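You operate a simulated robot arm through the tools that you are given. There is no shell and no other tool. Be economical: measure what you need, move in short steps, check, and stop when the job is done.

You are at the controls of a simulated two-armed robot. One attempt, no reset.

## Task
Roll the white ball down the ramp and set the dial to its speed.
Fine: go by the chart; ramp lever back and ball in the white dish after. Where these are worked on the way, their far stop is far enough and under half their travel is too little: ramp lever.
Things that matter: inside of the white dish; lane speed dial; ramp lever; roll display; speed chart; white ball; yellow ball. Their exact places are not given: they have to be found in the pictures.

The check looks at the end state, three seconds after you hand in, the way a careful person would. Anything else that was tipped, shoved, dropped, spilled or broken makes it a failure.

## Robot
Two 7-joint arms with fingered hands on one trunk, on a base that drives. Base frame: it is fixed to the floor where the robot stands at the start and does not move with it; the origin is under the middle of the robot, x ahead of it, y to its left, z up. Readings come in mm, degrees, newtons and seconds.
The left shoulder is at the start at [60, 177, 875], the right one opposite. Places, roughly: inside of the white dish [700, -600, 900]; lane speed dial [700, -300, 900]; ramp lever [500, 0, 1000]; roll display [700, -200, 900]; speed chart [700, -500, 900]. Payload 4 kg a hand.
The tool frame of a hand sits at the grasp point between the pads (the TCP): z along the fingers, y along the line on which they close. The tips reach 37 mm beyond it. Largest opening 124 mm; the body of the gripper starts 43 mm behind the TCP. The gripper is a hand of 3 fingers: y runs from the thumb to the fingers, the wrist lies at [-15, -108, -202] in the tool frame, and closing takes about 1.5 s.
Orientation is that of the tool frame in the base frame, as a unit quaternion [x, y, z, w]. With the fingers straight down and the wrist toward the robot, the tool's x, y and z point along [0, 1, 0], [1, 0, 0] and [0, 0, -1] of the base frame.

## Interface
- The arms move only by the tool jog_arm. It takes "left_commands", "right_commands" or both (then of equal length, played together; a hand with none holds still); each is a list of rows, each a list of 3 entries, a list of its own where there are three numbers: the turn, a rotation vector about the tool's x, y, z in units of 90 degrees (1.0 is 90 degrees), then the shift along the tool's x, y, z in units of 100 mm (1.0 is 100 mm), then the finger opening in mm, from 0 to 124. In form: [[[wx, wy, wz], [dx, dy, dz], grip], ...]. A call has 1 to 20 rows; each row is the pose to reach, as a shift and turn from the pose commanded when the call began, along the tool's axes at that moment. A call with a number of a shift or a turn outside -1 to 1 is refused whole. A row lasts 0.2 s, in which the tool goes at most 50 mm and 8.6 degrees; a call with a longer step from one row to the next is refused whole, and so is a gripper value outside its range. A pose out of reach is approached as far as the arm can. The call stops where the force on the tool passes 90 N (or 10 N more than at its start, if that is more) or the arm is blocked; 0.2 s more then pass. Each finger travels about 72 mm/s and halts on what it meets, pressing with about 26 N; the grip force reading is that of the motor and also rises with nothing between the fingers. The clock runs only during rows and for 0.2 s after the last one: add rows that repeat a pose to give the fingers time. It gives the time, the measured TCP pose, the force on the tool (base axes), the opening and the grip force at its end, in the units of the frame above (readings bear some noise), with the torque about the TCP (base axes, N m) and any sound that the robot's microphone picked up.
- Cameras (640 x 400 px; columns grow to the right, rows downward): "scene" is now at [52.1, -40.8, 1551.3]; the picture's right is [-0.42, -0.91, 0.00], its down [-0.49, 0.23, -0.84] and it looks along [0.76, -0.36, -0.54] (base axes); focal length 269 px, centre (320, 200). "left" rides on the left gripper at [-64, -76, -137] in its tool frame; the picture's right is [-0.84, -0.26, 0.48], its down [0.48, -0.76, 0.43] and it looks along [0.26, 0.60, 0.76] (tool axes); focal length 256 px, centre (320, 200). "right" rides on the right gripper at [64, -76, -136] in its tool frame; the picture's right is [-0.84, 0.26, -0.48], its down [-0.48, -0.76, 0.43] and it looks along [-0.26, 0.60, 0.76] (tool axes); focal length 256 px, centre (320, 200).
- snapshot(camera): a new picture of that camera. No time passes.
- move_column(by): slides the trunk up (or, below 0, down) by that many mm; the arms and the scene camera ride with it, the base frame stays. It gives what a move gives, with no picture.
- roll_base(legs): drives the robot by 1 to 6 legs, each [ahead, left, turn to the left] in mm, mm and degrees, along the robot's own axes; the way and the turn of a leg run together, so that a leg with both is an arc; at most 1500 mm and 180 degrees a leg. The arms and the cameras ride along, it lands a little off, and it stops where it bumps. It gives what a move gives.
- set_grasp(shape, hand): the hand has 3 fingers and takes this shape, open, in about a second: jaw (thumb against the fingers, like two jaws); tri (thumb and two fingers); tip (a fingertip pinch); poke (one finger out to press); point (the index stretched); flat (the hand flat); cup (the hand cupped); fist (a fist). The gripper value then closes the fingers along that shape, each until it touches; the sizes above hold for jaw. It gives what a move gives, with no picture.
- aim_head(pan, tilt): turns the head with the scene camera to pan (to the left, within 86 degrees either way) and tilt (down, from -29 to 69), counted from straight ahead of the robot. It gives what a move gives.
- point_at(camera, pixels): for up to 12 pixels [column, row] of the newest picture of that camera ("zoom" is the newest enlarged one), the place [x, y, z] in the base frame of the surface seen there, good to about 2 mm, but the place of the scene camera against the robot may be out by one fixed shift of up to 18 mm in any direction. No time passes.
- enlarge(camera, box): a new picture of the part [left, top, right, bottom] of that camera's present view, enlarged. No time passes.
- job_done(): hands the job in; it is judged then, once.

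Keep the steps short. Do not move on a guess: measure, check each grasp and each placing, and mend mistakes. In all there are 80 turns and 62 pictures (those below and enlarged ones count). Leave the grippers open and the arms clear of the work at the hand-in unless told otherwise, and finish with a single line.

The tools are called after "Emit:" as a command line: name --argument value ..., lists and objects as JSON in quotes. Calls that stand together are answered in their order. jog_arm: Moves the arms, as the interface text tells. Its arguments: {"type":"object","properties":{"left_commands":{"type":"array","items":{"type":"array"}},"right_commands":{"type":"array","items":{"type":"array"}}},"required":[]} The other tools are called the same way: move_column (by) slides the trunk up or down; set_grasp (shape, hand) gives the hand a shape; roll_base (legs) drives the base; aim_head (pan, tilt) turns the head that bears the scene camera; snapshot (camera) takes a picture; point_at (camera, pixels) gives the place of the surface under pixels of a picture; enlarge (camera, box) takes an enlarged picture of a part of a camera's view; job_done () hands the job in.

At the start:

```text
time: 0.0
left_tcp_pos: [519.3, -27.4, 1293.5]
left_orientation: [0.707, 0.707, 0.0, 0.0]
left_wrist_force: [-0.1, 0.4, -0.2]
left_wrist_torque: [-0.02, -0.01, 0.02]
left_gripper_width: 123.4
left_grasp_force: 0.1
left_shape: jaw
right_tcp_pos: [411.5, -437.5, 1339.3]
right_orientation: [0.707, 0.708, 0.0, -0.001]
right_wrist_force: [-0.3, -0.3, -0.4]
right_wrist_torque: [-0.04, 0.03, 0.0]
right_gripper_width: 123.6
right_grasp_force: 0.1
right_shape: jaw
trunk travel left (down, up): [-400.0, 190.0]
robot x, y, heading: [-3.9, -2.4, -0.0]
head pan, tilt: [-25.1, 32.7]
```

scene: 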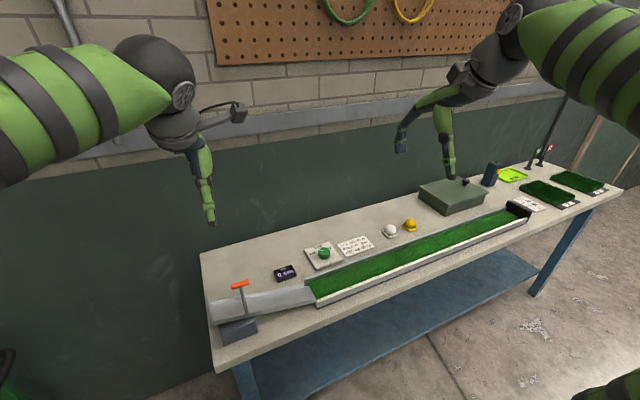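
right: 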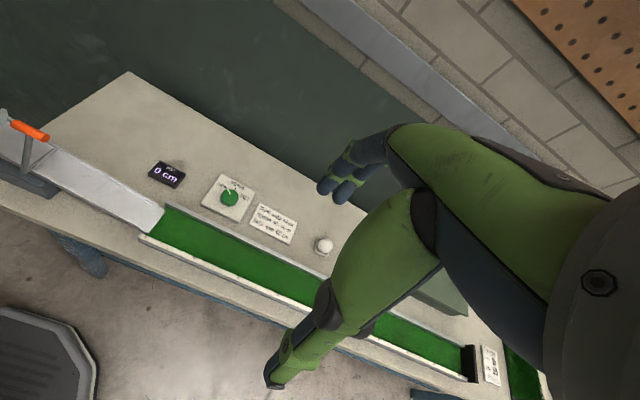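
left: 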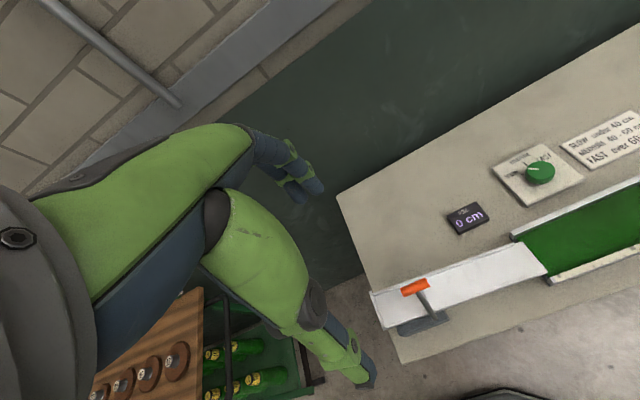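

I see the ramp with its orange lever at the left, then display, dial, chart and the two balls. I'll enlarge to read the details.

Emit:
enlarge --camera "scene" --box '[200, 210, 440, 360]'

Emit:
enlarge --camera "scene" --box '[400, 130, 640, 280]'

Emit:
enlarge --camera "left" --box '[360, 80, 640, 255]'

Emit:
point_at --camera "scene" --pixels '[[240, 284], [246, 312], [285, 272], [324, 252], [355, 245], [390, 230], [410, 225], [215, 308], [300, 293], [320, 288], [515, 213], [230, 350]]'

```text
2.67 times, centred on (320, 285) of scene
```

zoom: 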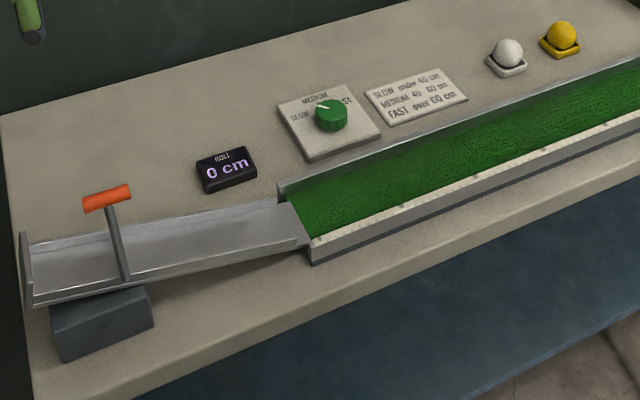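

```text
2.67 times, centred on (520, 205) of scene
```

zoom: 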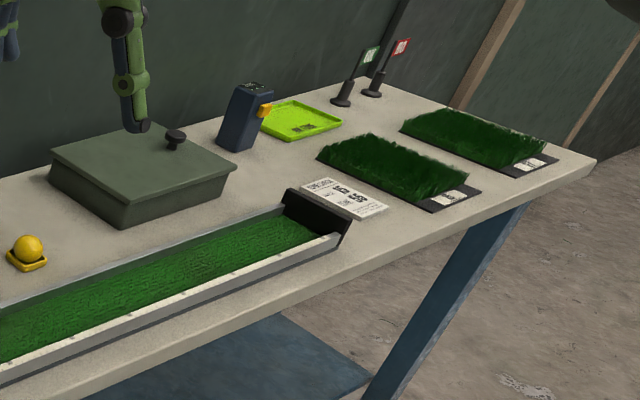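

```text
2.29 times, centred on (500, 168) of left
```

zoom: 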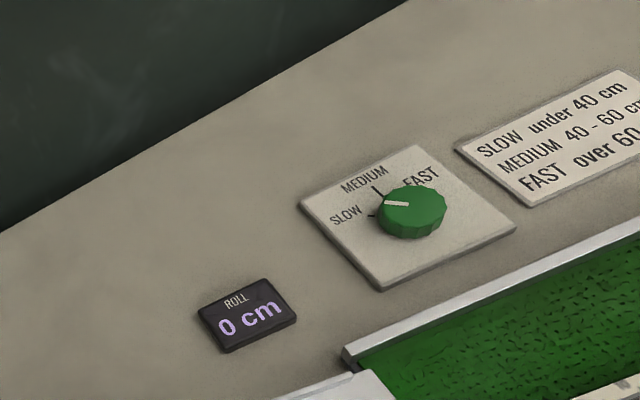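

```text
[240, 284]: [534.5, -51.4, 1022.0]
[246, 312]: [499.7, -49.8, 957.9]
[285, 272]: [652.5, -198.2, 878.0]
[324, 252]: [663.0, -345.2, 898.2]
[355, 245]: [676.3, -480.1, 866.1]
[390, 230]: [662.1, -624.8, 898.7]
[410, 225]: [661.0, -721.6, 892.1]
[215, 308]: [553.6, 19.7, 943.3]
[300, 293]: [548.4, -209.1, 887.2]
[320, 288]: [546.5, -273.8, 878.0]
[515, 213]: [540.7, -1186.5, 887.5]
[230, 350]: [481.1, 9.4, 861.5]
```

The white ball sits in the white dish. I need a closer look at the lever mechanism, from both hand cameras.

Emit:
enlarge --camera "left" --box '[350, 240, 560, 371]'

Emit:
enlarge --camera "scene" --box '[195, 270, 323, 350]'

Emit:
enlarge --camera "right" --box '[0, 90, 240, 240]'

```text
3.05 times, centred on (455, 306) of left
```

zoom: 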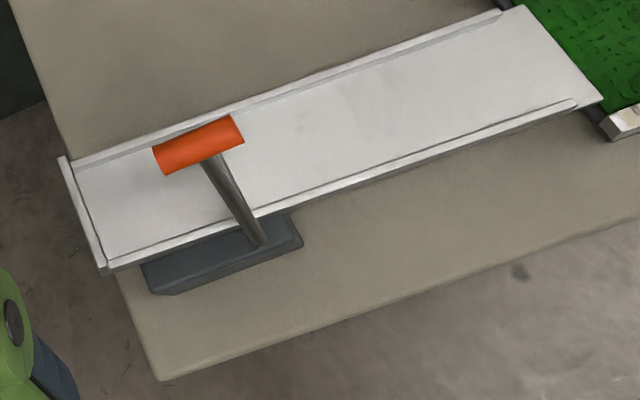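

```text
5.00 times, centred on (259, 310) of scene
```

zoom: 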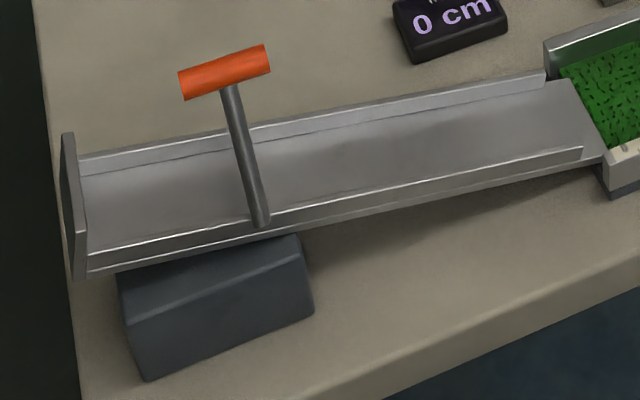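

```text
2.67 times, centred on (120, 165) of right
```

zoom: 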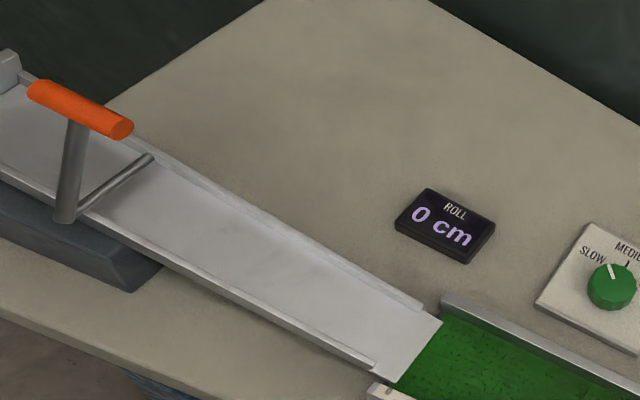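

A gate bar crosses the ramp at the lever's foot, so pulling the handle toward the robot probably lifts it. I'll measure with the hand cameras, which have no shift.

Emit:
snapshot --camera "right"

Emit:
point_at --camera "right" --pixels '[[322, 241], [324, 245], [330, 252], [229, 199], [229, 190], [166, 174], [25, 130], [24, 168], [216, 203], [160, 222], [135, 237], [240, 214]]'

Emit:
snapshot --camera "left"

Emit:
point_at --camera "left" --pixels '[[403, 293], [428, 284], [435, 319], [371, 300], [384, 328], [384, 310], [428, 302], [500, 280], [420, 328], [540, 173], [466, 216], [410, 310]]'

```text
52 pictures are left
```

right: 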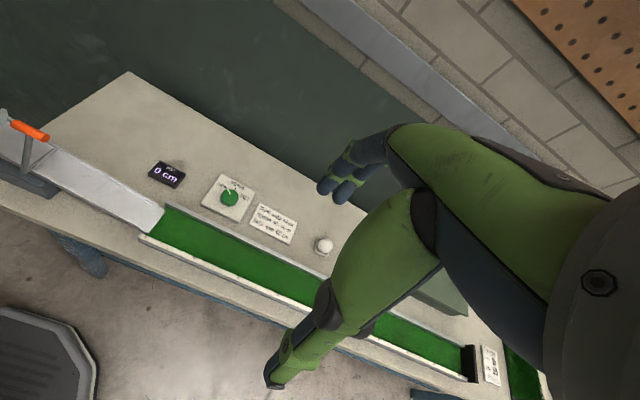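

```text
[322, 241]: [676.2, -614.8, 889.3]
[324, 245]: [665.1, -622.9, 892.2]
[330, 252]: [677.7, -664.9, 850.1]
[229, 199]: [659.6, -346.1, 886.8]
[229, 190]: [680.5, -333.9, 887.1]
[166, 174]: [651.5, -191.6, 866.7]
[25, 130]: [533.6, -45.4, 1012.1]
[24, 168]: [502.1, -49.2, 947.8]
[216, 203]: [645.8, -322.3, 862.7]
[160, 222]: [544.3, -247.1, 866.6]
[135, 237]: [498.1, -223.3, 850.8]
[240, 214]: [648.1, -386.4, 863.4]
```

```text
51 pictures are left
```

left: 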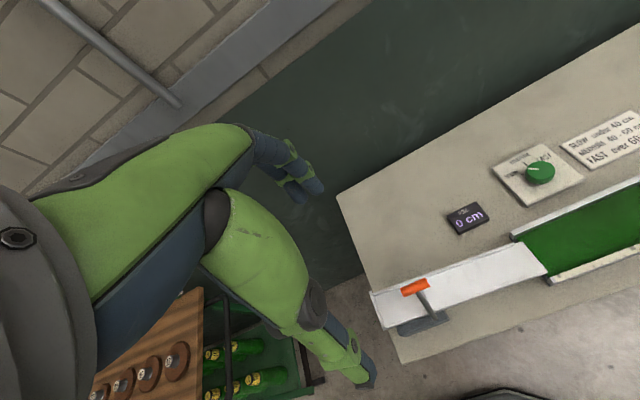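

```text
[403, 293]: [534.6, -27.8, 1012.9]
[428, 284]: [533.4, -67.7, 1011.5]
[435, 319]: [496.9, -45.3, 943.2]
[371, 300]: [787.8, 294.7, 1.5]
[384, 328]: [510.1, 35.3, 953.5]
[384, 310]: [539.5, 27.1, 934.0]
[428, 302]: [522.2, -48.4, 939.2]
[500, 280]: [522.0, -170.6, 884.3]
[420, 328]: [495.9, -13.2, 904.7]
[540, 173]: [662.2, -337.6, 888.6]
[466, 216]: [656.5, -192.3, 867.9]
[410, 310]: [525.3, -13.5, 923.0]
```

The scene camera reads about 10 mm high. The ball is near (665, -622, ~875). I'll move the right hand toward a spot above the ball in three legs.

Emit:
jog_arm --right_commands '[[[0, 0, 0], [-0.2, 0.28, 0.26], 124], [[0, 0, 0], [-0.4, 0.56, 0.52], 124], [[0, 0, 0], [-0.62, 0.85, 0.8], 124]]'

Emit:
jog_arm --right_commands '[[[0, 0, 0], [-0.2, 0.28, 0.26], 124], [[0, 0, 0], [-0.4, 0.56, 0.52], 124], [[0, 0, 0], [-0.62, 0.85, 0.8], 124]]'

Emit:
jog_arm --right_commands '[[[0, 0, 0], [-0.2, 0.28, 0.26], 124], [[0, 0, 0], [-0.4, 0.56, 0.52], 124], [[0, 0, 0], [-0.62, 0.85, 0.8], 124]]'

Emit:
snapshot --camera "right"

Emit:
snapshot --camera "scene"

```text
time: 0.8
left_tcp_pos: [520.1, -27.5, 1292.8]
left_orientation: [0.707, 0.707, 0.0, 0.0]
left_wrist_force: [0.0, 0.0, 0.1]
left_wrist_torque: [0.0, -0.02, -0.03]
left_gripper_width: 123.7
left_grasp_force: 0.0
left_shape: jaw
right_tcp_pos: [498.5, -499.6, 1258.3]
right_orientation: [0.707, 0.707, 0.0, 0.0]
right_wrist_force: [0.7, 0.7, -0.2]
right_wrist_torque: [-0.01, 0.01, 0.01]
right_gripper_width: 123.4
right_grasp_force: 0.1
right_shape: jaw
trunk travel left (down, up): [-400.0, 190.0]
robot x, y, heading: [-2.0, -0.4, -0.2]
head pan, tilt: [-25.1, 32.7]
```

```text
time: 1.6
left_tcp_pos: [520.5, -27.8, 1292.7]
left_orientation: [0.707, 0.707, 0.0, 0.001]
left_wrist_force: [0.9, -0.3, -1.1]
left_wrist_torque: [0.01, 0.01, 0.0]
left_gripper_width: 123.8
left_grasp_force: 0.0
left_shape: jaw
right_tcp_pos: [581.4, -560.3, 1179.3]
right_orientation: [0.707, 0.707, 0.0, 0.0]
right_wrist_force: [0.3, 0.0, 0.4]
right_wrist_torque: [0.04, 0.02, 0.01]
right_gripper_width: 123.4
right_grasp_force: 0.0
right_shape: jaw
trunk travel left (down, up): [-400.0, 190.0]
robot x, y, heading: [-1.0, -0.7, 0.0]
head pan, tilt: [-25.1, 32.7]
```

```text
time: 2.4
left_tcp_pos: [520.6, -27.3, 1292.5]
left_orientation: [0.707, 0.707, 0.0, 0.0]
left_wrist_force: [0.0, -1.3, -0.3]
left_wrist_torque: [0.01, -0.04, 0.0]
left_gripper_width: 123.6
left_grasp_force: 0.1
left_shape: jaw
right_tcp_pos: [667.8, -622.3, 1099.0]
right_orientation: [0.707, 0.707, 0.0, 0.0]
right_wrist_force: [-0.6, 0.4, 0.2]
right_wrist_torque: [0.03, 0.04, -0.03]
right_gripper_width: 123.9
right_grasp_force: 0.0
right_shape: jaw
trunk travel left (down, up): [-400.0, 190.0]
robot x, y, heading: [-1.3, -0.7, -0.2]
head pan, tilt: [-25.1, 32.7]
```

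```text
50 pictures are left
```

right: 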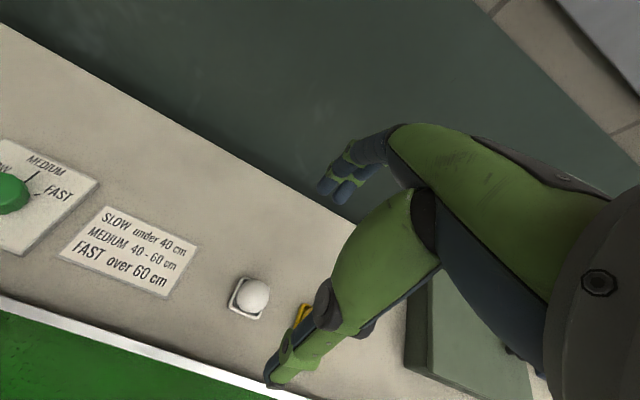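

```text
49 pictures are left
```

scene: 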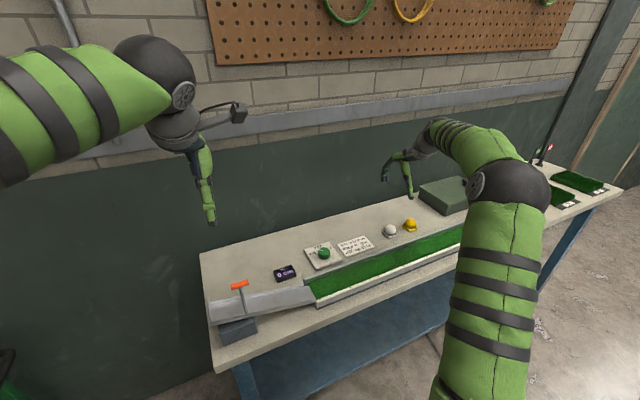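

Chart: SLOW under 40, MEDIUM 40–60, FAST over 60 cm. Now I'll measure the ball around pixel (252, 296) and the dish edges.

Emit:
enlarge --camera "right" --box '[200, 260, 328, 340]'

Emit:
point_at --camera "right" --pixels '[[252, 296], [238, 296], [266, 296], [252, 282], [252, 310], [232, 285], [230, 310], [262, 318], [240, 278], [310, 310], [12, 195], [200, 280]]'

```text
5.00 times, centred on (264, 300) of right
```

zoom: 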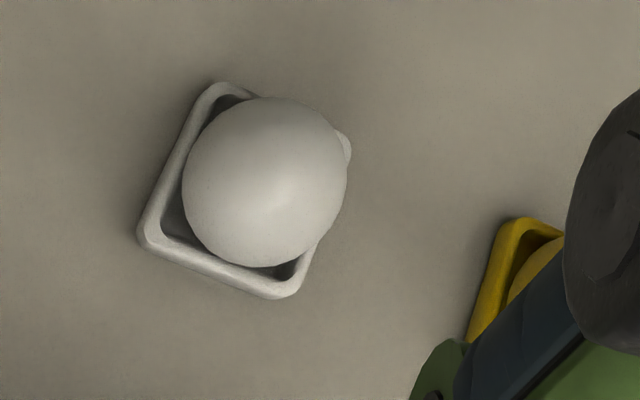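

```text
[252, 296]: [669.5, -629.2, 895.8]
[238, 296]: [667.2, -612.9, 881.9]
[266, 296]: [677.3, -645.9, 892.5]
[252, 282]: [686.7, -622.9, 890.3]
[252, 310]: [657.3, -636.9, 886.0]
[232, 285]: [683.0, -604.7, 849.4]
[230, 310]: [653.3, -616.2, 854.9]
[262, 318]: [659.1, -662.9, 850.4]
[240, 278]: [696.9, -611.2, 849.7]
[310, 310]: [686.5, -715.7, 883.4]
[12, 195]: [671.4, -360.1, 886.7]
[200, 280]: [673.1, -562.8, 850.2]
```

The ball fits a sphere centred at (674, -633, 875) with a radius of 21. I'll lower around it so the tips sit at z≈867, and close.

Emit:
jog_arm --right_commands '[[[0, 0, 0], [-0.05, 0.03, 0.4], 110], [[0, 0, 0], [-0.11, 0.06, 0.8], 100], [[0, 0, 0], [-0.11, 0.06, 1.0], 90]]'

Emit:
jog_arm --right_commands '[[[0, 0, 0], [0, 0, 0.4], 90], [[0, 0, 0], [0, 0, 0.7], 80], [[0, 0, 0], [0, 0, 0.93], 80], [[0, 0, 0], [0, 0, 0.93], 80]]'

Emit:
snapshot --camera "right"

```text
time: 3.2
left_tcp_pos: [520.2, -27.2, 1292.7]
left_orientation: [0.707, 0.707, 0.001, 0.0]
left_wrist_force: [0.6, 0.5, -0.5]
left_wrist_torque: [0.01, 0.0, 0.0]
left_gripper_width: 123.5
left_grasp_force: 0.0
left_shape: jaw
right_tcp_pos: [673.6, -633.8, 999.3]
right_orientation: [0.707, 0.707, -0.001, 0.0]
right_wrist_force: [-1.4, -0.7, 0.4]
right_wrist_torque: [-0.02, 0.07, -0.04]
right_gripper_width: 90.4
right_grasp_force: 0.0
right_shape: jaw
trunk travel left (down, up): [-400.0, 190.0]
robot x, y, heading: [2.4, -2.5, -0.2]
head pan, tilt: [-25.1, 32.7]
```

```text
time: 4.2
left_tcp_pos: [519.7, -27.4, 1292.2]
left_orientation: [0.707, 0.707, 0.0, 0.0]
left_wrist_force: [0.2, 0.3, 0.2]
left_wrist_torque: [-0.02, 0.0, 0.0]
left_gripper_width: 123.6
left_grasp_force: 0.0
left_shape: jaw
right_tcp_pos: [672.4, -634.9, 906.6]
right_orientation: [0.707, 0.707, 0.0, 0.0]
right_wrist_force: [0.0, -0.9, 0.0]
right_wrist_torque: [0.0, 0.03, -0.04]
right_gripper_width: 80.3
right_grasp_force: 0.1
right_shape: jaw
trunk travel left (down, up): [-400.0, 190.0]
robot x, y, heading: [0.9, -2.7, 0.1]
head pan, tilt: [-25.1, 32.7]
```

```text
47 pictures are left
```

right: 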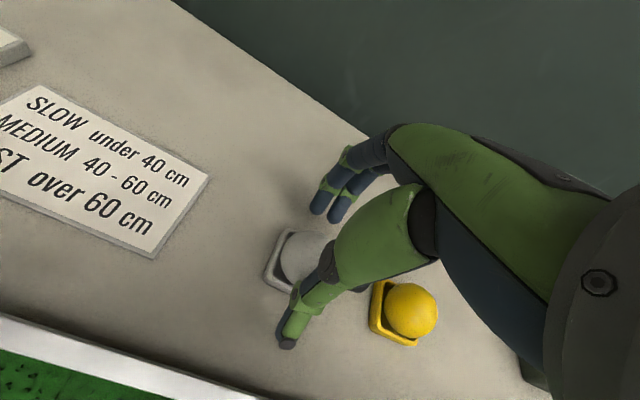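

The ball sits between the thumb and the two fingers. Closing now.

Emit:
jog_arm --right_commands '[[[0, 0, 0], [0, 0, 0.02], 60], [[0, 0, 0], [0, 0, 0.02], 45], [[0, 0, 0], [0, 0, 0.02], 36], [[0, 0, 0], [0, 0, 0.02], 36], [[0, 0, 0], [0, 0, 0.02], 36], [[0, 0, 0], [0, 0, 0.02], 36]]'

Emit:
snapshot --camera "right"

```text
time: 5.6
left_tcp_pos: [518.9, -26.3, 1293.0]
left_orientation: [0.707, 0.707, 0.0, -0.001]
left_wrist_force: [0.9, -0.7, 0.0]
left_wrist_torque: [0.01, 0.04, -0.02]
left_gripper_width: 123.7
left_grasp_force: 0.1
left_shape: jaw
right_tcp_pos: [672.7, -633.8, 904.9]
right_orientation: [0.707, 0.707, 0.0, 0.0]
right_wrist_force: [-0.5, -0.5, 1.8]
right_wrist_torque: [-0.03, 0.02, 0.0]
right_gripper_width: 40.7
right_grasp_force: 25.7
right_shape: jaw
trunk travel left (down, up): [-400.0, 190.0]
robot x, y, heading: [0.1, 0.3, -0.2]
head pan, tilt: [-25.1, 32.7]
```

```text
46 pictures are left
```

right: 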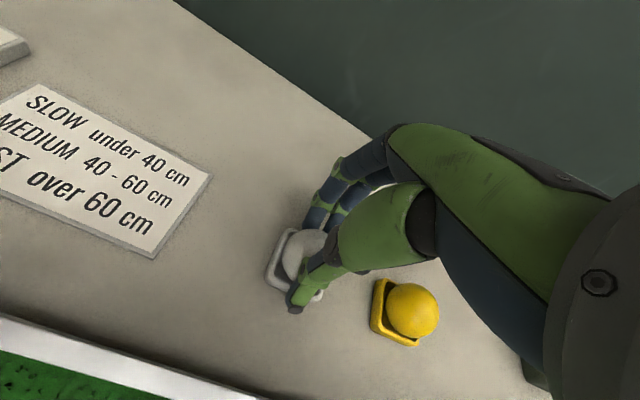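

The ball is gripped at width 40.7 with force 25.7. I'll lift straight up 100 mm and check.

Emit:
jog_arm --right_commands '[[[0, 0, 0], [0, 0, -0.15], 36], [[0, 0, 0], [0, 0, -0.4], 36], [[0, 0, 0], [0, 0, -0.7], 36], [[0, 0, 0], [0, 0, -1.0], 36]]'

Emit:
snapshot --camera "right"

```text
time: 6.6
left_tcp_pos: [520.0, -27.1, 1292.8]
left_orientation: [0.707, 0.707, 0.0, 0.0]
left_wrist_force: [-0.2, 0.2, -0.3]
left_wrist_torque: [0.02, 0.01, 0.01]
left_gripper_width: 123.6
left_grasp_force: 0.1
left_shape: jaw
right_tcp_pos: [671.4, -634.1, 1005.3]
right_orientation: [0.707, 0.708, 0.0, 0.001]
right_wrist_force: [0.0, -0.3, -1.3]
right_wrist_torque: [0.0, 0.01, 0.02]
right_gripper_width: 40.6
right_grasp_force: 26.0
right_shape: jaw
trunk travel left (down, up): [-400.0, 190.0]
robot x, y, heading: [-0.8, -2.2, 0.2]
head pan, tilt: [-25.1, 32.7]
```

```text
45 pictures are left
```

right: 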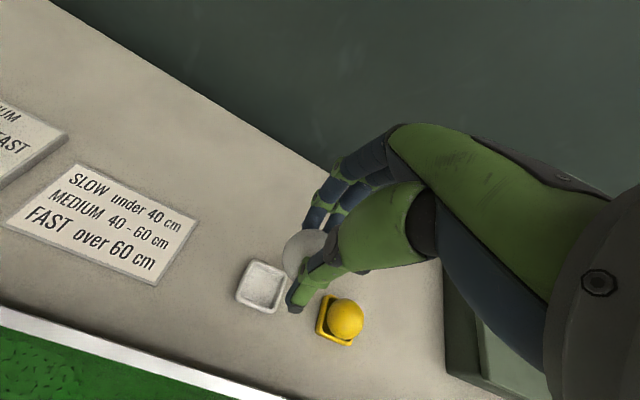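

The ball is held and the dish is empty. I'll measure the dish centre for the return.

Emit:
point_at --camera "right" --pixels '[[261, 286], [251, 262], [285, 272], [274, 311], [237, 300], [330, 318], [300, 250]]'

```text
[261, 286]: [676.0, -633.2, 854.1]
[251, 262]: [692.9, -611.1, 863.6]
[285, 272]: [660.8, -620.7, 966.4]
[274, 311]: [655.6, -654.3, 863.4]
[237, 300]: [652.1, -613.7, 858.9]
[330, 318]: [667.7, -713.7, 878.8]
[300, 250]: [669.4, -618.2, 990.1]
```

The dish centre is (674, -633), floor 854, rim 864. Next I measure the ramp channel walls from the left camera.

Emit:
point_at --camera "left" --pixels '[[386, 289], [448, 268], [389, 326], [481, 294], [399, 304], [376, 310], [378, 312], [395, 300], [420, 299], [427, 306], [440, 290], [465, 300]]'

Emit:
enlarge --camera "left" --box '[364, 265, 460, 325]'

```text
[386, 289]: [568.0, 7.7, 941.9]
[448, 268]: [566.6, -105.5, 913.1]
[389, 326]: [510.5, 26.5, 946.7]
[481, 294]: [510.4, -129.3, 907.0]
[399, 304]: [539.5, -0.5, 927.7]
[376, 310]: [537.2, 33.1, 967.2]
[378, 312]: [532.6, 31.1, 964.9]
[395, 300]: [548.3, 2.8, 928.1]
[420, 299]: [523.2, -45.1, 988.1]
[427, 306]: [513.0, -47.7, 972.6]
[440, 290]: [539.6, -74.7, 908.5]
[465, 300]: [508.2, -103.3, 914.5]
```

```text
6.67 times, centred on (412, 295) of left
```

zoom: 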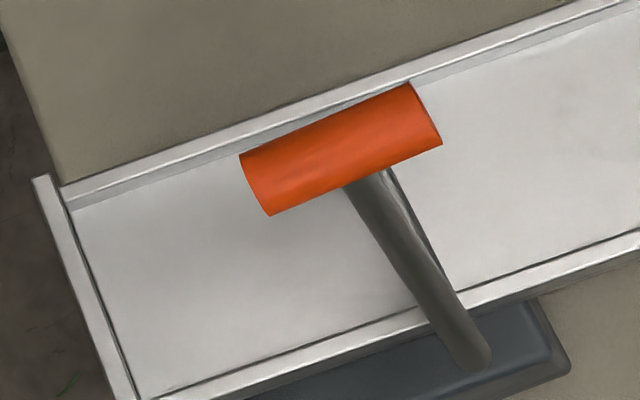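

The channel runs x 510–567, centre 539. Driving the base left would give the right hand a better reach of the ramp, so I'll check what stands on the left, at the crate around (230, 360) in the left view.

Emit:
point_at --camera "left" --pixels '[[230, 360], [160, 310], [120, 390], [200, 395], [320, 375], [250, 300], [310, 310]]'

Emit:
aim_head --pan 45 --tilt 45

Emit:
snapshot --camera "scene"

```text
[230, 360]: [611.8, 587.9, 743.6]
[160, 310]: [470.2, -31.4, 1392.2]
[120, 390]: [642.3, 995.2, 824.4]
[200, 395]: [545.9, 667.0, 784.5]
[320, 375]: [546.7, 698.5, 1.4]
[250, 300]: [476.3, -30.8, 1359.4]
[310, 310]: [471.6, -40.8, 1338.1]
```

```text
time: 8.0
left_tcp_pos: [520.1, -26.8, 1293.2]
left_orientation: [0.708, 0.706, 0.0, 0.0]
left_wrist_force: [-0.4, 1.1, 1.4]
left_wrist_torque: [0.01, -0.04, 0.02]
left_gripper_width: 123.7
left_grasp_force: 0.1
left_shape: jaw
right_tcp_pos: [672.5, -632.9, 1004.1]
right_orientation: [0.707, 0.707, 0.0, 0.0]
right_wrist_force: [-0.6, 0.0, -0.3]
right_wrist_torque: [0.0, 0.01, 0.03]
right_gripper_width: 40.4
right_grasp_force: 25.6
right_shape: jaw
trunk travel left (down, up): [-400.0, 190.0]
robot x, y, heading: [-2.0, -1.0, -0.1]
head pan, tilt: [45.0, 45.0]
```

```text
43 pictures are left
```

scene: 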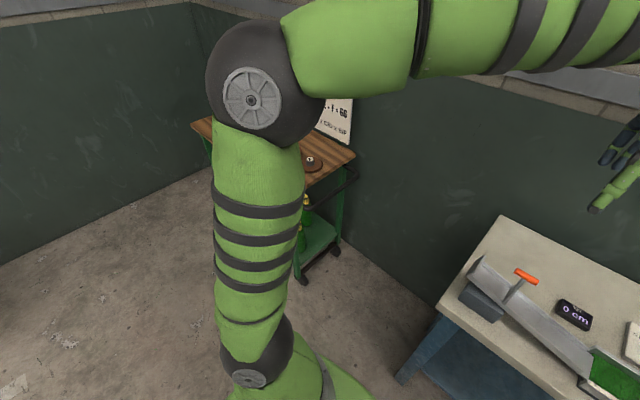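

The cart is clear, starting at y > 560 and x > 500. I'll drive 60 mm back and 200 mm left, with the head aimed back at the work.

Emit:
roll_base --legs '[[-60, 200, 0]]'

Emit:
aim_head --pan -35 --tilt 40

Emit:
snapshot --camera "scene"

```text
time: 9.7
left_tcp_pos: [460.0, 174.6, 1293.6]
left_orientation: [0.708, 0.706, -0.001, 0.0]
left_wrist_force: [-0.4, 0.5, 0.0]
left_wrist_torque: [0.0, 0.0, -0.01]
left_gripper_width: 123.8
left_grasp_force: 0.1
left_shape: jaw
right_tcp_pos: [610.0, -432.5, 1005.5]
right_orientation: [0.708, 0.706, 0.0, 0.0]
right_wrist_force: [-0.1, 0.2, 0.5]
right_wrist_torque: [-0.04, 0.0, -0.03]
right_gripper_width: 40.5
right_grasp_force: 26.4
right_shape: jaw
trunk travel left (down, up): [-400.0, 190.0]
robot x, y, heading: [-61.2, 201.1, 0.0]
head pan, tilt: [45.0, 45.0]
```

```text
time: 11.2
left_tcp_pos: [459.6, 172.6, 1294.2]
left_orientation: [0.709, 0.706, 0.0, 0.0]
left_wrist_force: [0.8, 0.7, 0.6]
left_wrist_torque: [-0.01, -0.03, -0.01]
left_gripper_width: 123.8
left_grasp_force: 0.1
left_shape: jaw
right_tcp_pos: [610.2, -435.0, 1004.4]
right_orientation: [0.708, 0.706, 0.0, 0.0]
right_wrist_force: [-0.7, 0.2, -0.9]
right_wrist_torque: [0.02, 0.01, -0.03]
right_gripper_width: 40.3
right_grasp_force: 25.8
right_shape: jaw
trunk travel left (down, up): [-400.0, 190.0]
robot x, y, heading: [-59.3, 202.2, 0.1]
head pan, tilt: [-35.0, 40.0]
```

```text
42 pictures are left
```

scene: 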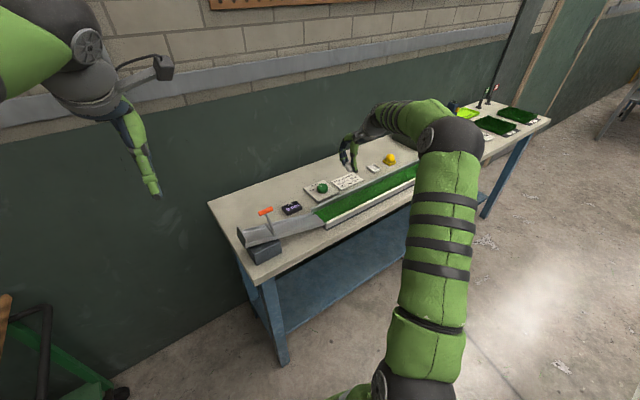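

I'm moving the ball up and across toward the ramp's upper end, at z≈1095, clear of the lever handle whose top is about 1019.

Emit:
jog_arm --right_commands '[[[0, 0, 0], [0.25, -0.18, -0.23], 36], [[0, 0, 0], [0.5, -0.36, -0.46], 36], [[0, 0, 0], [0.75, -0.54, -0.69], 36], [[0, 0, 0], [1.0, -0.71, -0.91], 36]]'

Emit:
jog_arm --right_commands '[[[0, 0, 0], [0.4, 0, 0], 36], [[0, 0, 0], [0.8, 0, 0], 36], [[0, 0, 0], [1.0, 0, 0], 36]]'

Emit:
jog_arm --right_commands '[[[0, 0, 0], [0.4, 0, 0], 36], [[0, 0, 0], [0.8, 0, 0], 36], [[0, 0, 0], [1.0, 0, 0], 36]]'

Emit:
jog_arm --right_commands '[[[0, 0, 0], [0.4, 0, 0], 36], [[0, 0, 0], [0.8, 0, 0], 36], [[0, 0, 0], [1.0, 0, 0], 36]]'

Emit:
snapshot --camera "right"

```text
time: 12.2
left_tcp_pos: [458.5, 174.2, 1291.8]
left_orientation: [0.709, 0.706, 0.0, 0.001]
left_wrist_force: [0.6, 0.3, 0.1]
left_wrist_torque: [0.03, 0.0, 0.04]
left_gripper_width: 123.6
left_grasp_force: 0.0
left_shape: jaw
right_tcp_pos: [539.1, -333.2, 1097.2]
right_orientation: [0.708, 0.706, 0.001, 0.0]
right_wrist_force: [0.6, -0.2, -0.3]
right_wrist_torque: [0.03, -0.03, -0.01]
right_gripper_width: 40.6
right_grasp_force: 25.9
right_shape: jaw
trunk travel left (down, up): [-400.0, 190.0]
robot x, y, heading: [-57.3, 206.3, -0.3]
head pan, tilt: [-35.0, 40.0]
```

```text
time: 13.0
left_tcp_pos: [460.2, 173.6, 1292.9]
left_orientation: [0.708, 0.706, 0.001, 0.0]
left_wrist_force: [-0.3, -0.2, 0.4]
left_wrist_torque: [0.02, 0.0, 0.01]
left_gripper_width: 123.8
left_grasp_force: 0.0
left_shape: jaw
right_tcp_pos: [539.6, -232.3, 1096.2]
right_orientation: [0.708, 0.706, 0.0, 0.0]
right_wrist_force: [-0.9, -0.1, -0.4]
right_wrist_torque: [0.01, 0.01, 0.03]
right_gripper_width: 40.6
right_grasp_force: 26.3
right_shape: jaw
trunk travel left (down, up): [-400.0, 190.0]
robot x, y, heading: [-59.7, 203.3, -0.1]
head pan, tilt: [-35.0, 40.0]
```

```text
time: 13.8
left_tcp_pos: [460.7, 173.9, 1292.6]
left_orientation: [0.709, 0.705, 0.001, 0.0]
left_wrist_force: [-0.2, 1.0, -1.1]
left_wrist_torque: [0.01, -0.02, -0.02]
left_gripper_width: 123.9
left_grasp_force: 0.1
left_shape: jaw
right_tcp_pos: [541.9, -133.9, 1095.5]
right_orientation: [0.708, 0.706, -0.001, 0.001]
right_wrist_force: [0.9, -0.3, -0.2]
right_wrist_torque: [0.01, -0.02, 0.02]
right_gripper_width: 40.3
right_grasp_force: 26.4
right_shape: jaw
trunk travel left (down, up): [-400.0, 190.0]
robot x, y, heading: [-58.8, 199.2, -0.1]
head pan, tilt: [-35.0, 40.0]
```

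```text
time: 14.6
left_tcp_pos: [459.7, 173.1, 1293.0]
left_orientation: [0.708, 0.706, 0.0, 0.001]
left_wrist_force: [1.1, -0.6, -0.4]
left_wrist_torque: [-0.03, 0.01, -0.01]
left_gripper_width: 123.4
left_grasp_force: 0.0
left_shape: jaw
right_tcp_pos: [539.3, -32.4, 1095.6]
right_orientation: [0.709, 0.706, 0.0, 0.0]
right_wrist_force: [0.6, -0.4, 0.4]
right_wrist_torque: [0.0, -0.01, 0.0]
right_gripper_width: 40.0
right_grasp_force: 26.1
right_shape: jaw
trunk travel left (down, up): [-400.0, 190.0]
robot x, y, heading: [-56.8, 197.7, -0.2]
head pan, tilt: [-35.0, 40.0]
```

```text
41 pictures are left
```

right: 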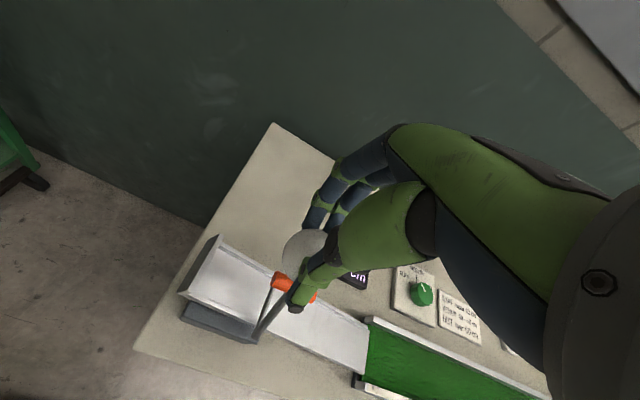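

The ball is still held. I'll go to y≈+1, then down to z≈1020, and look.

Emit:
jog_arm --right_commands '[[[0, 0, 0], [0.34, 0, 0], 36], [[0, 0, 0], [0.34, 0, 0.4], 36], [[0, 0, 0], [0.34, 0, 0.75], 36], [[0, 0, 0], [0.34, 0, 0.75], 36]]'

Emit:
snapshot --camera "right"

Emit:
enlarge --camera "scene" --box '[210, 170, 338, 250]'

```text
time: 15.6
left_tcp_pos: [459.2, 173.9, 1293.2]
left_orientation: [0.708, 0.706, 0.0, 0.0]
left_wrist_force: [0.0, -0.2, 0.3]
left_wrist_torque: [-0.01, 0.0, 0.01]
left_gripper_width: 123.6
left_grasp_force: 0.1
left_shape: jaw
right_tcp_pos: [540.9, 1.8, 1020.5]
right_orientation: [0.708, 0.706, 0.0, 0.0]
right_wrist_force: [0.8, -0.3, -0.2]
right_wrist_torque: [-0.02, -0.04, 0.0]
right_gripper_width: 40.4
right_grasp_force: 26.0
right_shape: jaw
trunk travel left (down, up): [-400.0, 190.0]
robot x, y, heading: [-61.8, 199.5, -0.2]
head pan, tilt: [-35.0, 40.0]
```

```text
40 pictures are left
```

right: 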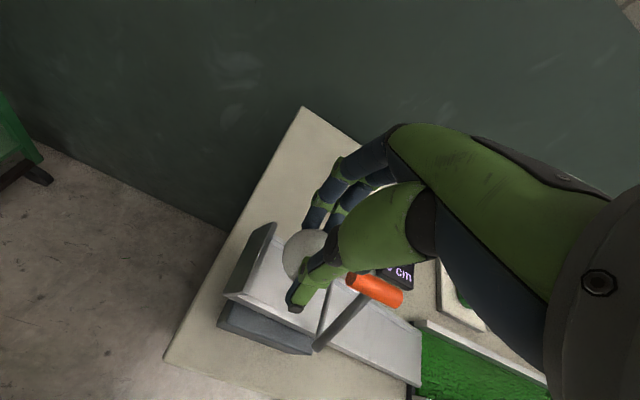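

```text
5.00 times, centred on (274, 210) of scene
```

zoom: 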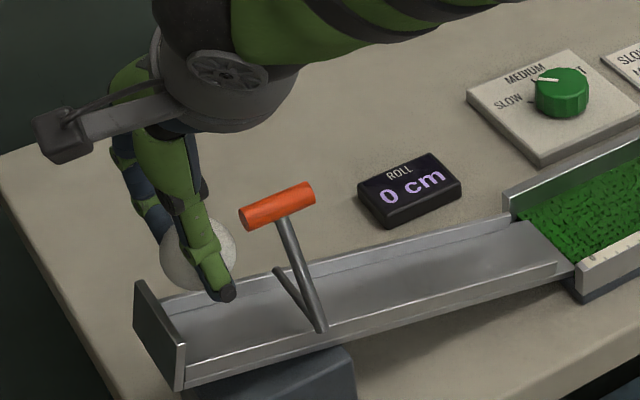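

The ball is above the ramp between the gate and the end plate. I'll lower 32 mm and stop to check forces.

Emit:
jog_arm --right_commands '[[[0, 0, 0], [0, 0, 0.16], 36], [[0, 0, 0], [0, 0, 0.32], 36], [[0, 0, 0], [0, 0, 0.34], 36]]'

Emit:
enlarge --camera "scene" --box '[210, 170, 338, 250]'

```text
time: 16.4
left_tcp_pos: [459.4, 172.5, 1293.0]
left_orientation: [0.708, 0.706, 0.0, 0.0]
left_wrist_force: [0.4, -0.1, 0.8]
left_wrist_torque: [0.01, 0.0, 0.0]
left_gripper_width: 123.4
left_grasp_force: 0.0
left_shape: jaw
right_tcp_pos: [540.9, 0.4, 986.6]
right_orientation: [0.709, 0.706, 0.0, -0.001]
right_wrist_force: [-0.3, 0.1, -0.6]
right_wrist_torque: [0.0, -0.01, 0.0]
right_gripper_width: 40.4
right_grasp_force: 25.9
right_shape: jaw
trunk travel left (down, up): [-400.0, 190.0]
robot x, y, heading: [-60.6, 203.5, -0.3]
head pan, tilt: [-35.0, 40.0]
```

```text
5.00 times, centred on (274, 210) of scene
```

zoom: 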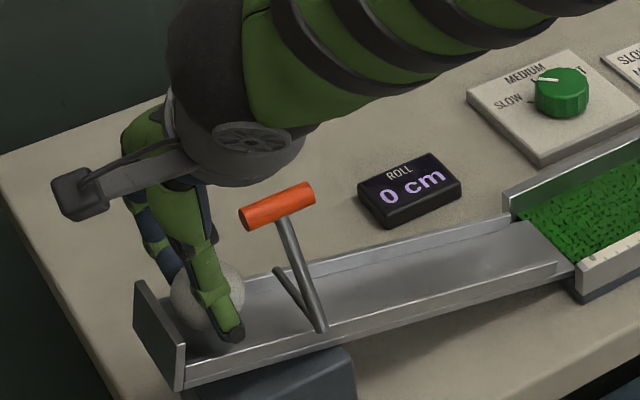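

The ball hangs a few mm above the ramp floor. I'll open slowly to release it.

Emit:
jog_arm --right_commands '[[[0, 0, 0], [0, 0, 0.03], 38], [[0, 0, 0], [0, 0, 0.03], 44], [[0, 0, 0], [0, 0, 0.03], 50], [[0, 0, 0], [0, 0, 0.03], 60], [[0, 0, 0], [0, 0, 0.03], 70], [[0, 0, 0], [0, 0, -0.3], 70], [[0, 0, 0], [0, 0, -0.7], 70], [[0, 0, 0], [0, 0, -1.0], 70]]'

Emit:
snapshot --camera "right"

Emit:
enlarge --camera "scene" --box '[210, 170, 338, 250]'

```text
time: 18.2
left_tcp_pos: [458.0, 173.8, 1292.7]
left_orientation: [0.709, 0.705, 0.001, 0.0]
left_wrist_force: [-1.2, 0.2, 0.4]
left_wrist_torque: [0.0, 0.02, -0.01]
left_gripper_width: 123.9
left_grasp_force: 0.0
left_shape: jaw
right_tcp_pos: [540.3, 1.0, 1086.8]
right_orientation: [0.708, 0.706, 0.0, 0.0]
right_wrist_force: [-0.4, 0.3, -0.5]
right_wrist_torque: [-0.04, 0.02, -0.02]
right_gripper_width: 69.5
right_grasp_force: 0.1
right_shape: jaw
trunk travel left (down, up): [-400.0, 190.0]
robot x, y, heading: [-57.7, 202.9, -0.3]
head pan, tilt: [-35.0, 40.0]
```

```text
37 pictures are left
```

right: 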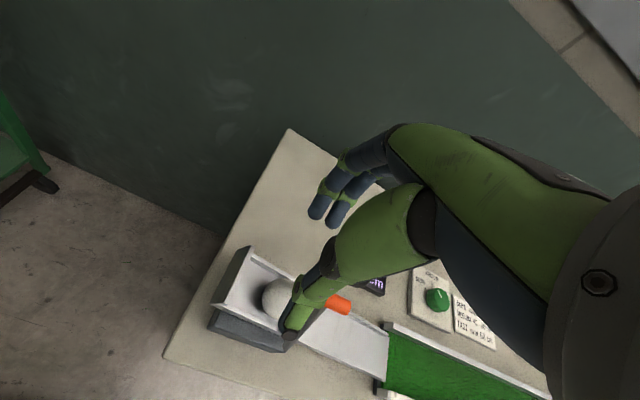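

```text
5.00 times, centred on (274, 210) of scene
```

zoom: 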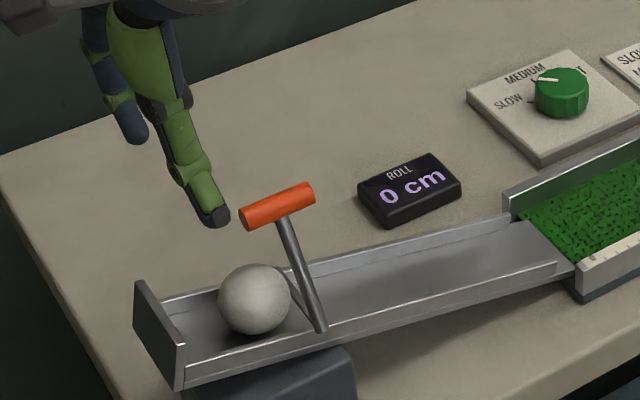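

The ball rests behind the gate. Next is the handle at (534, -48, ~1007): I'll move above it with a 55 mm opening, and check.

Emit:
jog_arm --right_commands '[[[0, 0, 0], [-0.25, -0.03, 0], 60], [[0, 0, 0], [-0.49, -0.06, 0], 55], [[0, 0, 0], [-0.49, -0.06, 0.0], 55]]'

Emit:
snapshot --camera "right"

Emit:
enlarge --camera "scene" --box '[210, 170, 338, 250]'

Emit:
point_at --camera "zoom" --pixels '[[260, 210], [290, 195], [310, 190], [255, 222], [320, 325], [250, 280]]'

```text
time: 19.0
left_tcp_pos: [458.7, 174.5, 1294.6]
left_orientation: [0.709, 0.705, 0.0, 0.0]
left_wrist_force: [0.9, -0.7, 0.0]
left_wrist_torque: [-0.03, 0.0, 0.0]
left_gripper_width: 123.6
left_grasp_force: 0.3
left_shape: jaw
right_tcp_pos: [533.4, -47.8, 1087.4]
right_orientation: [0.709, 0.706, 0.0, 0.0]
right_wrist_force: [-0.4, -0.3, 0.2]
right_wrist_torque: [0.0, -0.01, -0.03]
right_gripper_width: 55.5
right_grasp_force: 0.1
right_shape: jaw
trunk travel left (down, up): [-400.0, 190.0]
robot x, y, heading: [-60.1, 205.8, -0.1]
head pan, tilt: [-35.0, 40.0]
```

```text
35 pictures are left
```

right: 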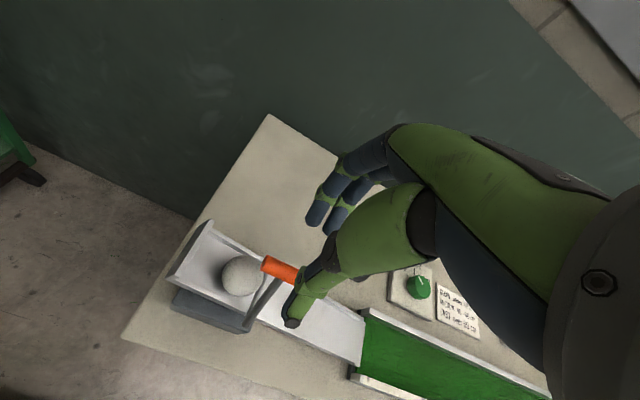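

```text
5.00 times, centred on (274, 210) of scene
```

zoom: 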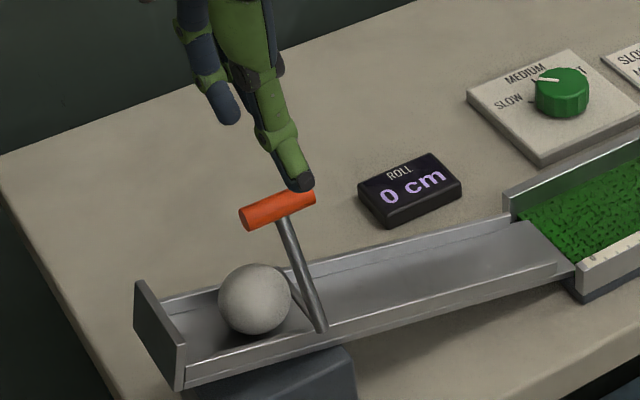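

```text
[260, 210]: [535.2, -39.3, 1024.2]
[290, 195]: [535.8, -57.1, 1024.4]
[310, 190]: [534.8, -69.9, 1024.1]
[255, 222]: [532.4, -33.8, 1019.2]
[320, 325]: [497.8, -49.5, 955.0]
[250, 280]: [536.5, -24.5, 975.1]
```

The alignment looks right. I'll lower 50 mm to straddle the handle and narrow the opening to 36.

Emit:
jog_arm --right_commands '[[[0, 0, 0], [0, 0, 0.25], 55], [[0, 0, 0], [0, 0, 0.5], 55], [[0, 0, 0], [0, 0, 0.52], 45], [[0, 0, 0], [0, 0, 0.52], 36], [[0, 0, 0], [0, 0, 0.52], 36]]'

Emit:
enlarge --camera "scene" --box '[210, 170, 338, 250]'

Emit:
enlarge --camera "right" --box '[160, 160, 400, 310]'

```text
time: 20.2
left_tcp_pos: [459.1, 174.5, 1294.1]
left_orientation: [0.709, 0.705, -0.001, 0.0]
left_wrist_force: [-0.5, -1.2, -0.2]
left_wrist_torque: [-0.05, 0.0, -0.01]
left_gripper_width: 123.4
left_grasp_force: 0.0
left_shape: jaw
right_tcp_pos: [534.0, -47.9, 1035.2]
right_orientation: [0.708, 0.706, 0.0, 0.0]
right_wrist_force: [0.3, -0.2, -0.7]
right_wrist_torque: [-0.01, 0.0, -0.03]
right_gripper_width: 36.4
right_grasp_force: 0.1
right_shape: jaw
trunk travel left (down, up): [-400.0, 190.0]
robot x, y, heading: [-59.7, 203.6, -0.2]
head pan, tilt: [-35.0, 40.0]
```

```text
5.00 times, centred on (274, 210) of scene
```

zoom: 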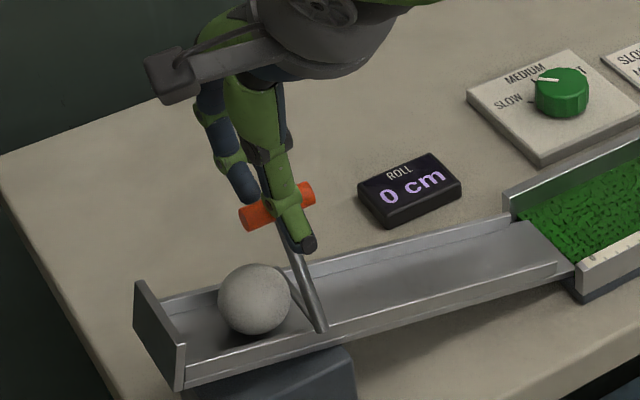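

```text
2.67 times, centred on (280, 235) of right
```

zoom: 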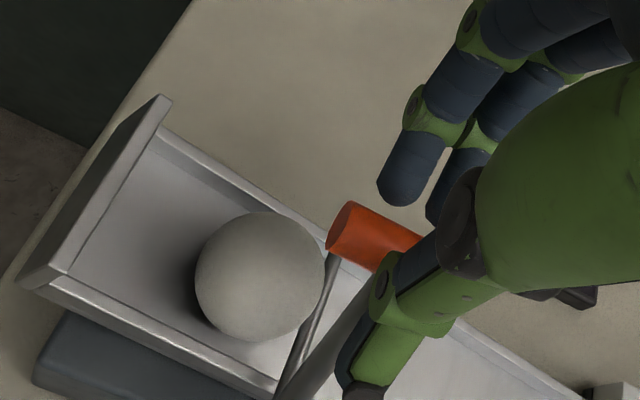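

The handle lies between the thumb and fingers. I'll pull along the lever's arc toward the robot, part way first.

Emit:
jog_arm --right_commands '[[[0, 0, 0], [0, -0.28, -0.07], 36], [[0, 0, 0], [0, -0.47, -0.1], 36], [[0, 0, 0], [0, -0.66, -0.07], 36]]'

Emit:
snapshot --camera "scene"

```text
time: 21.0
left_tcp_pos: [458.2, 173.4, 1293.6]
left_orientation: [0.709, 0.706, 0.0, 0.0]
left_wrist_force: [0.6, 0.4, 0.2]
left_wrist_torque: [0.03, -0.02, -0.03]
left_gripper_width: 123.9
left_grasp_force: 0.0
left_shape: jaw
right_tcp_pos: [467.3, -46.6, 1042.7]
right_orientation: [0.708, 0.706, -0.001, 0.001]
right_wrist_force: [-0.1, 0.1, 0.4]
right_wrist_torque: [-0.02, 0.0, -0.03]
right_gripper_width: 36.4
right_grasp_force: 0.1
right_shape: jaw
trunk travel left (down, up): [-400.0, 190.0]
robot x, y, heading: [-56.5, 200.2, -0.2]
head pan, tilt: [-35.0, 40.0]
```

```text
31 pictures are left
```

scene: 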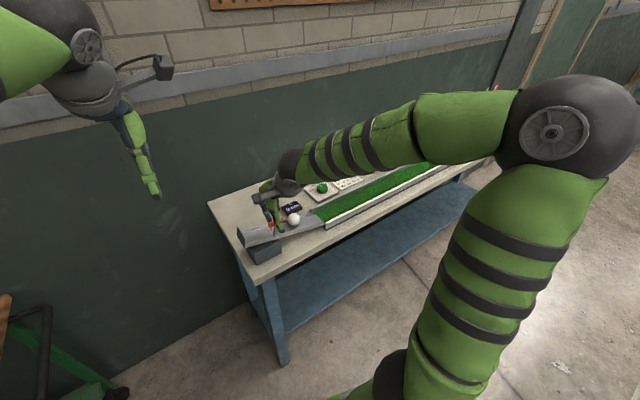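

The lever moves freely and the ball is already rolling. I'll continue along the arc to the far stop.

Emit:
jog_arm --right_commands '[[[0, 0, 0], [0, -0.1, 0.03], 36], [[0, 0, 0], [0, -0.18, 0.07], 36], [[0, 0, 0], [0, -0.26, 0.12], 36], [[0, 0, 0], [0, -0.33, 0.19], 36], [[0, 0, 0], [0, -0.33, 0.19], 36]]'

Emit:
enlarge --camera "scene" --box '[220, 140, 460, 290]'

```text
time: 22.2
left_tcp_pos: [461.0, 172.4, 1293.2]
left_orientation: [0.708, 0.707, 0.0, 0.0]
left_wrist_force: [-0.1, 0.5, -0.2]
left_wrist_torque: [0.01, -0.02, 0.0]
left_gripper_width: 123.9
left_grasp_force: 0.0
left_shape: jaw
right_tcp_pos: [436.3, -47.5, 1024.6]
right_orientation: [0.708, 0.706, 0.001, 0.0]
right_wrist_force: [6.3, -0.3, 5.7]
right_wrist_torque: [-0.07, -0.38, 0.0]
right_gripper_width: 38.7
right_grasp_force: 0.1
right_shape: jaw
trunk travel left (down, up): [-400.0, 190.0]
robot x, y, heading: [-59.2, 202.9, -0.3]
head pan, tilt: [-35.0, 40.0]
```

```text
2.67 times, centred on (340, 215) of scene
```

zoom: 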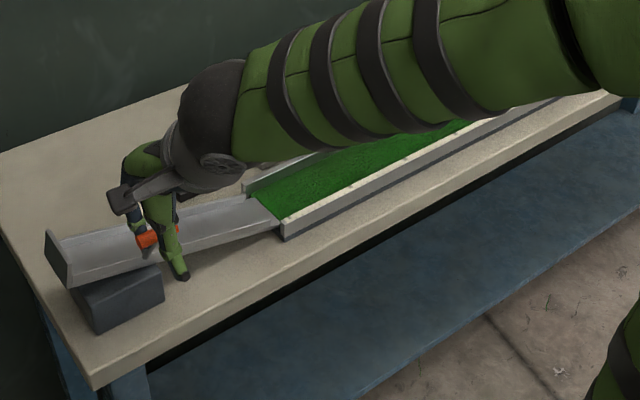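

Resistance starts at 6 N. I'll pull slightly further to confirm this is the stop.

Emit:
jog_arm --right_commands '[[[0, 0, 0], [0, -0.06, 0.05], 36], [[0, 0, 0], [0, -0.12, 0.1], 36], [[0, 0, 0], [0, -0.12, 0.1], 36]]'

Emit:
enlarge --camera "right" --box '[160, 160, 400, 310]'

```text
time: 23.0
left_tcp_pos: [459.7, 172.3, 1293.5]
left_orientation: [0.708, 0.706, 0.0, 0.0]
left_wrist_force: [0.1, 0.6, 0.2]
left_wrist_torque: [0.0, 0.02, -0.02]
left_gripper_width: 123.9
left_grasp_force: 0.0
left_shape: jaw
right_tcp_pos: [423.8, -48.0, 1012.6]
right_orientation: [0.708, 0.707, 0.0, -0.001]
right_wrist_force: [11.3, -2.9, 7.1]
right_wrist_torque: [-0.03, -0.38, -0.21]
right_gripper_width: 39.0
right_grasp_force: 0.1
right_shape: jaw
trunk travel left (down, up): [-400.0, 190.0]
robot x, y, heading: [-58.6, 201.0, 0.1]
head pan, tilt: [-35.0, 40.0]
```

```text
2.67 times, centred on (280, 235) of right
```

zoom: 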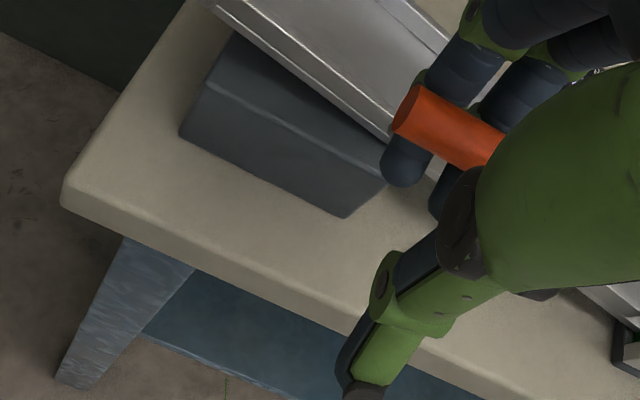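

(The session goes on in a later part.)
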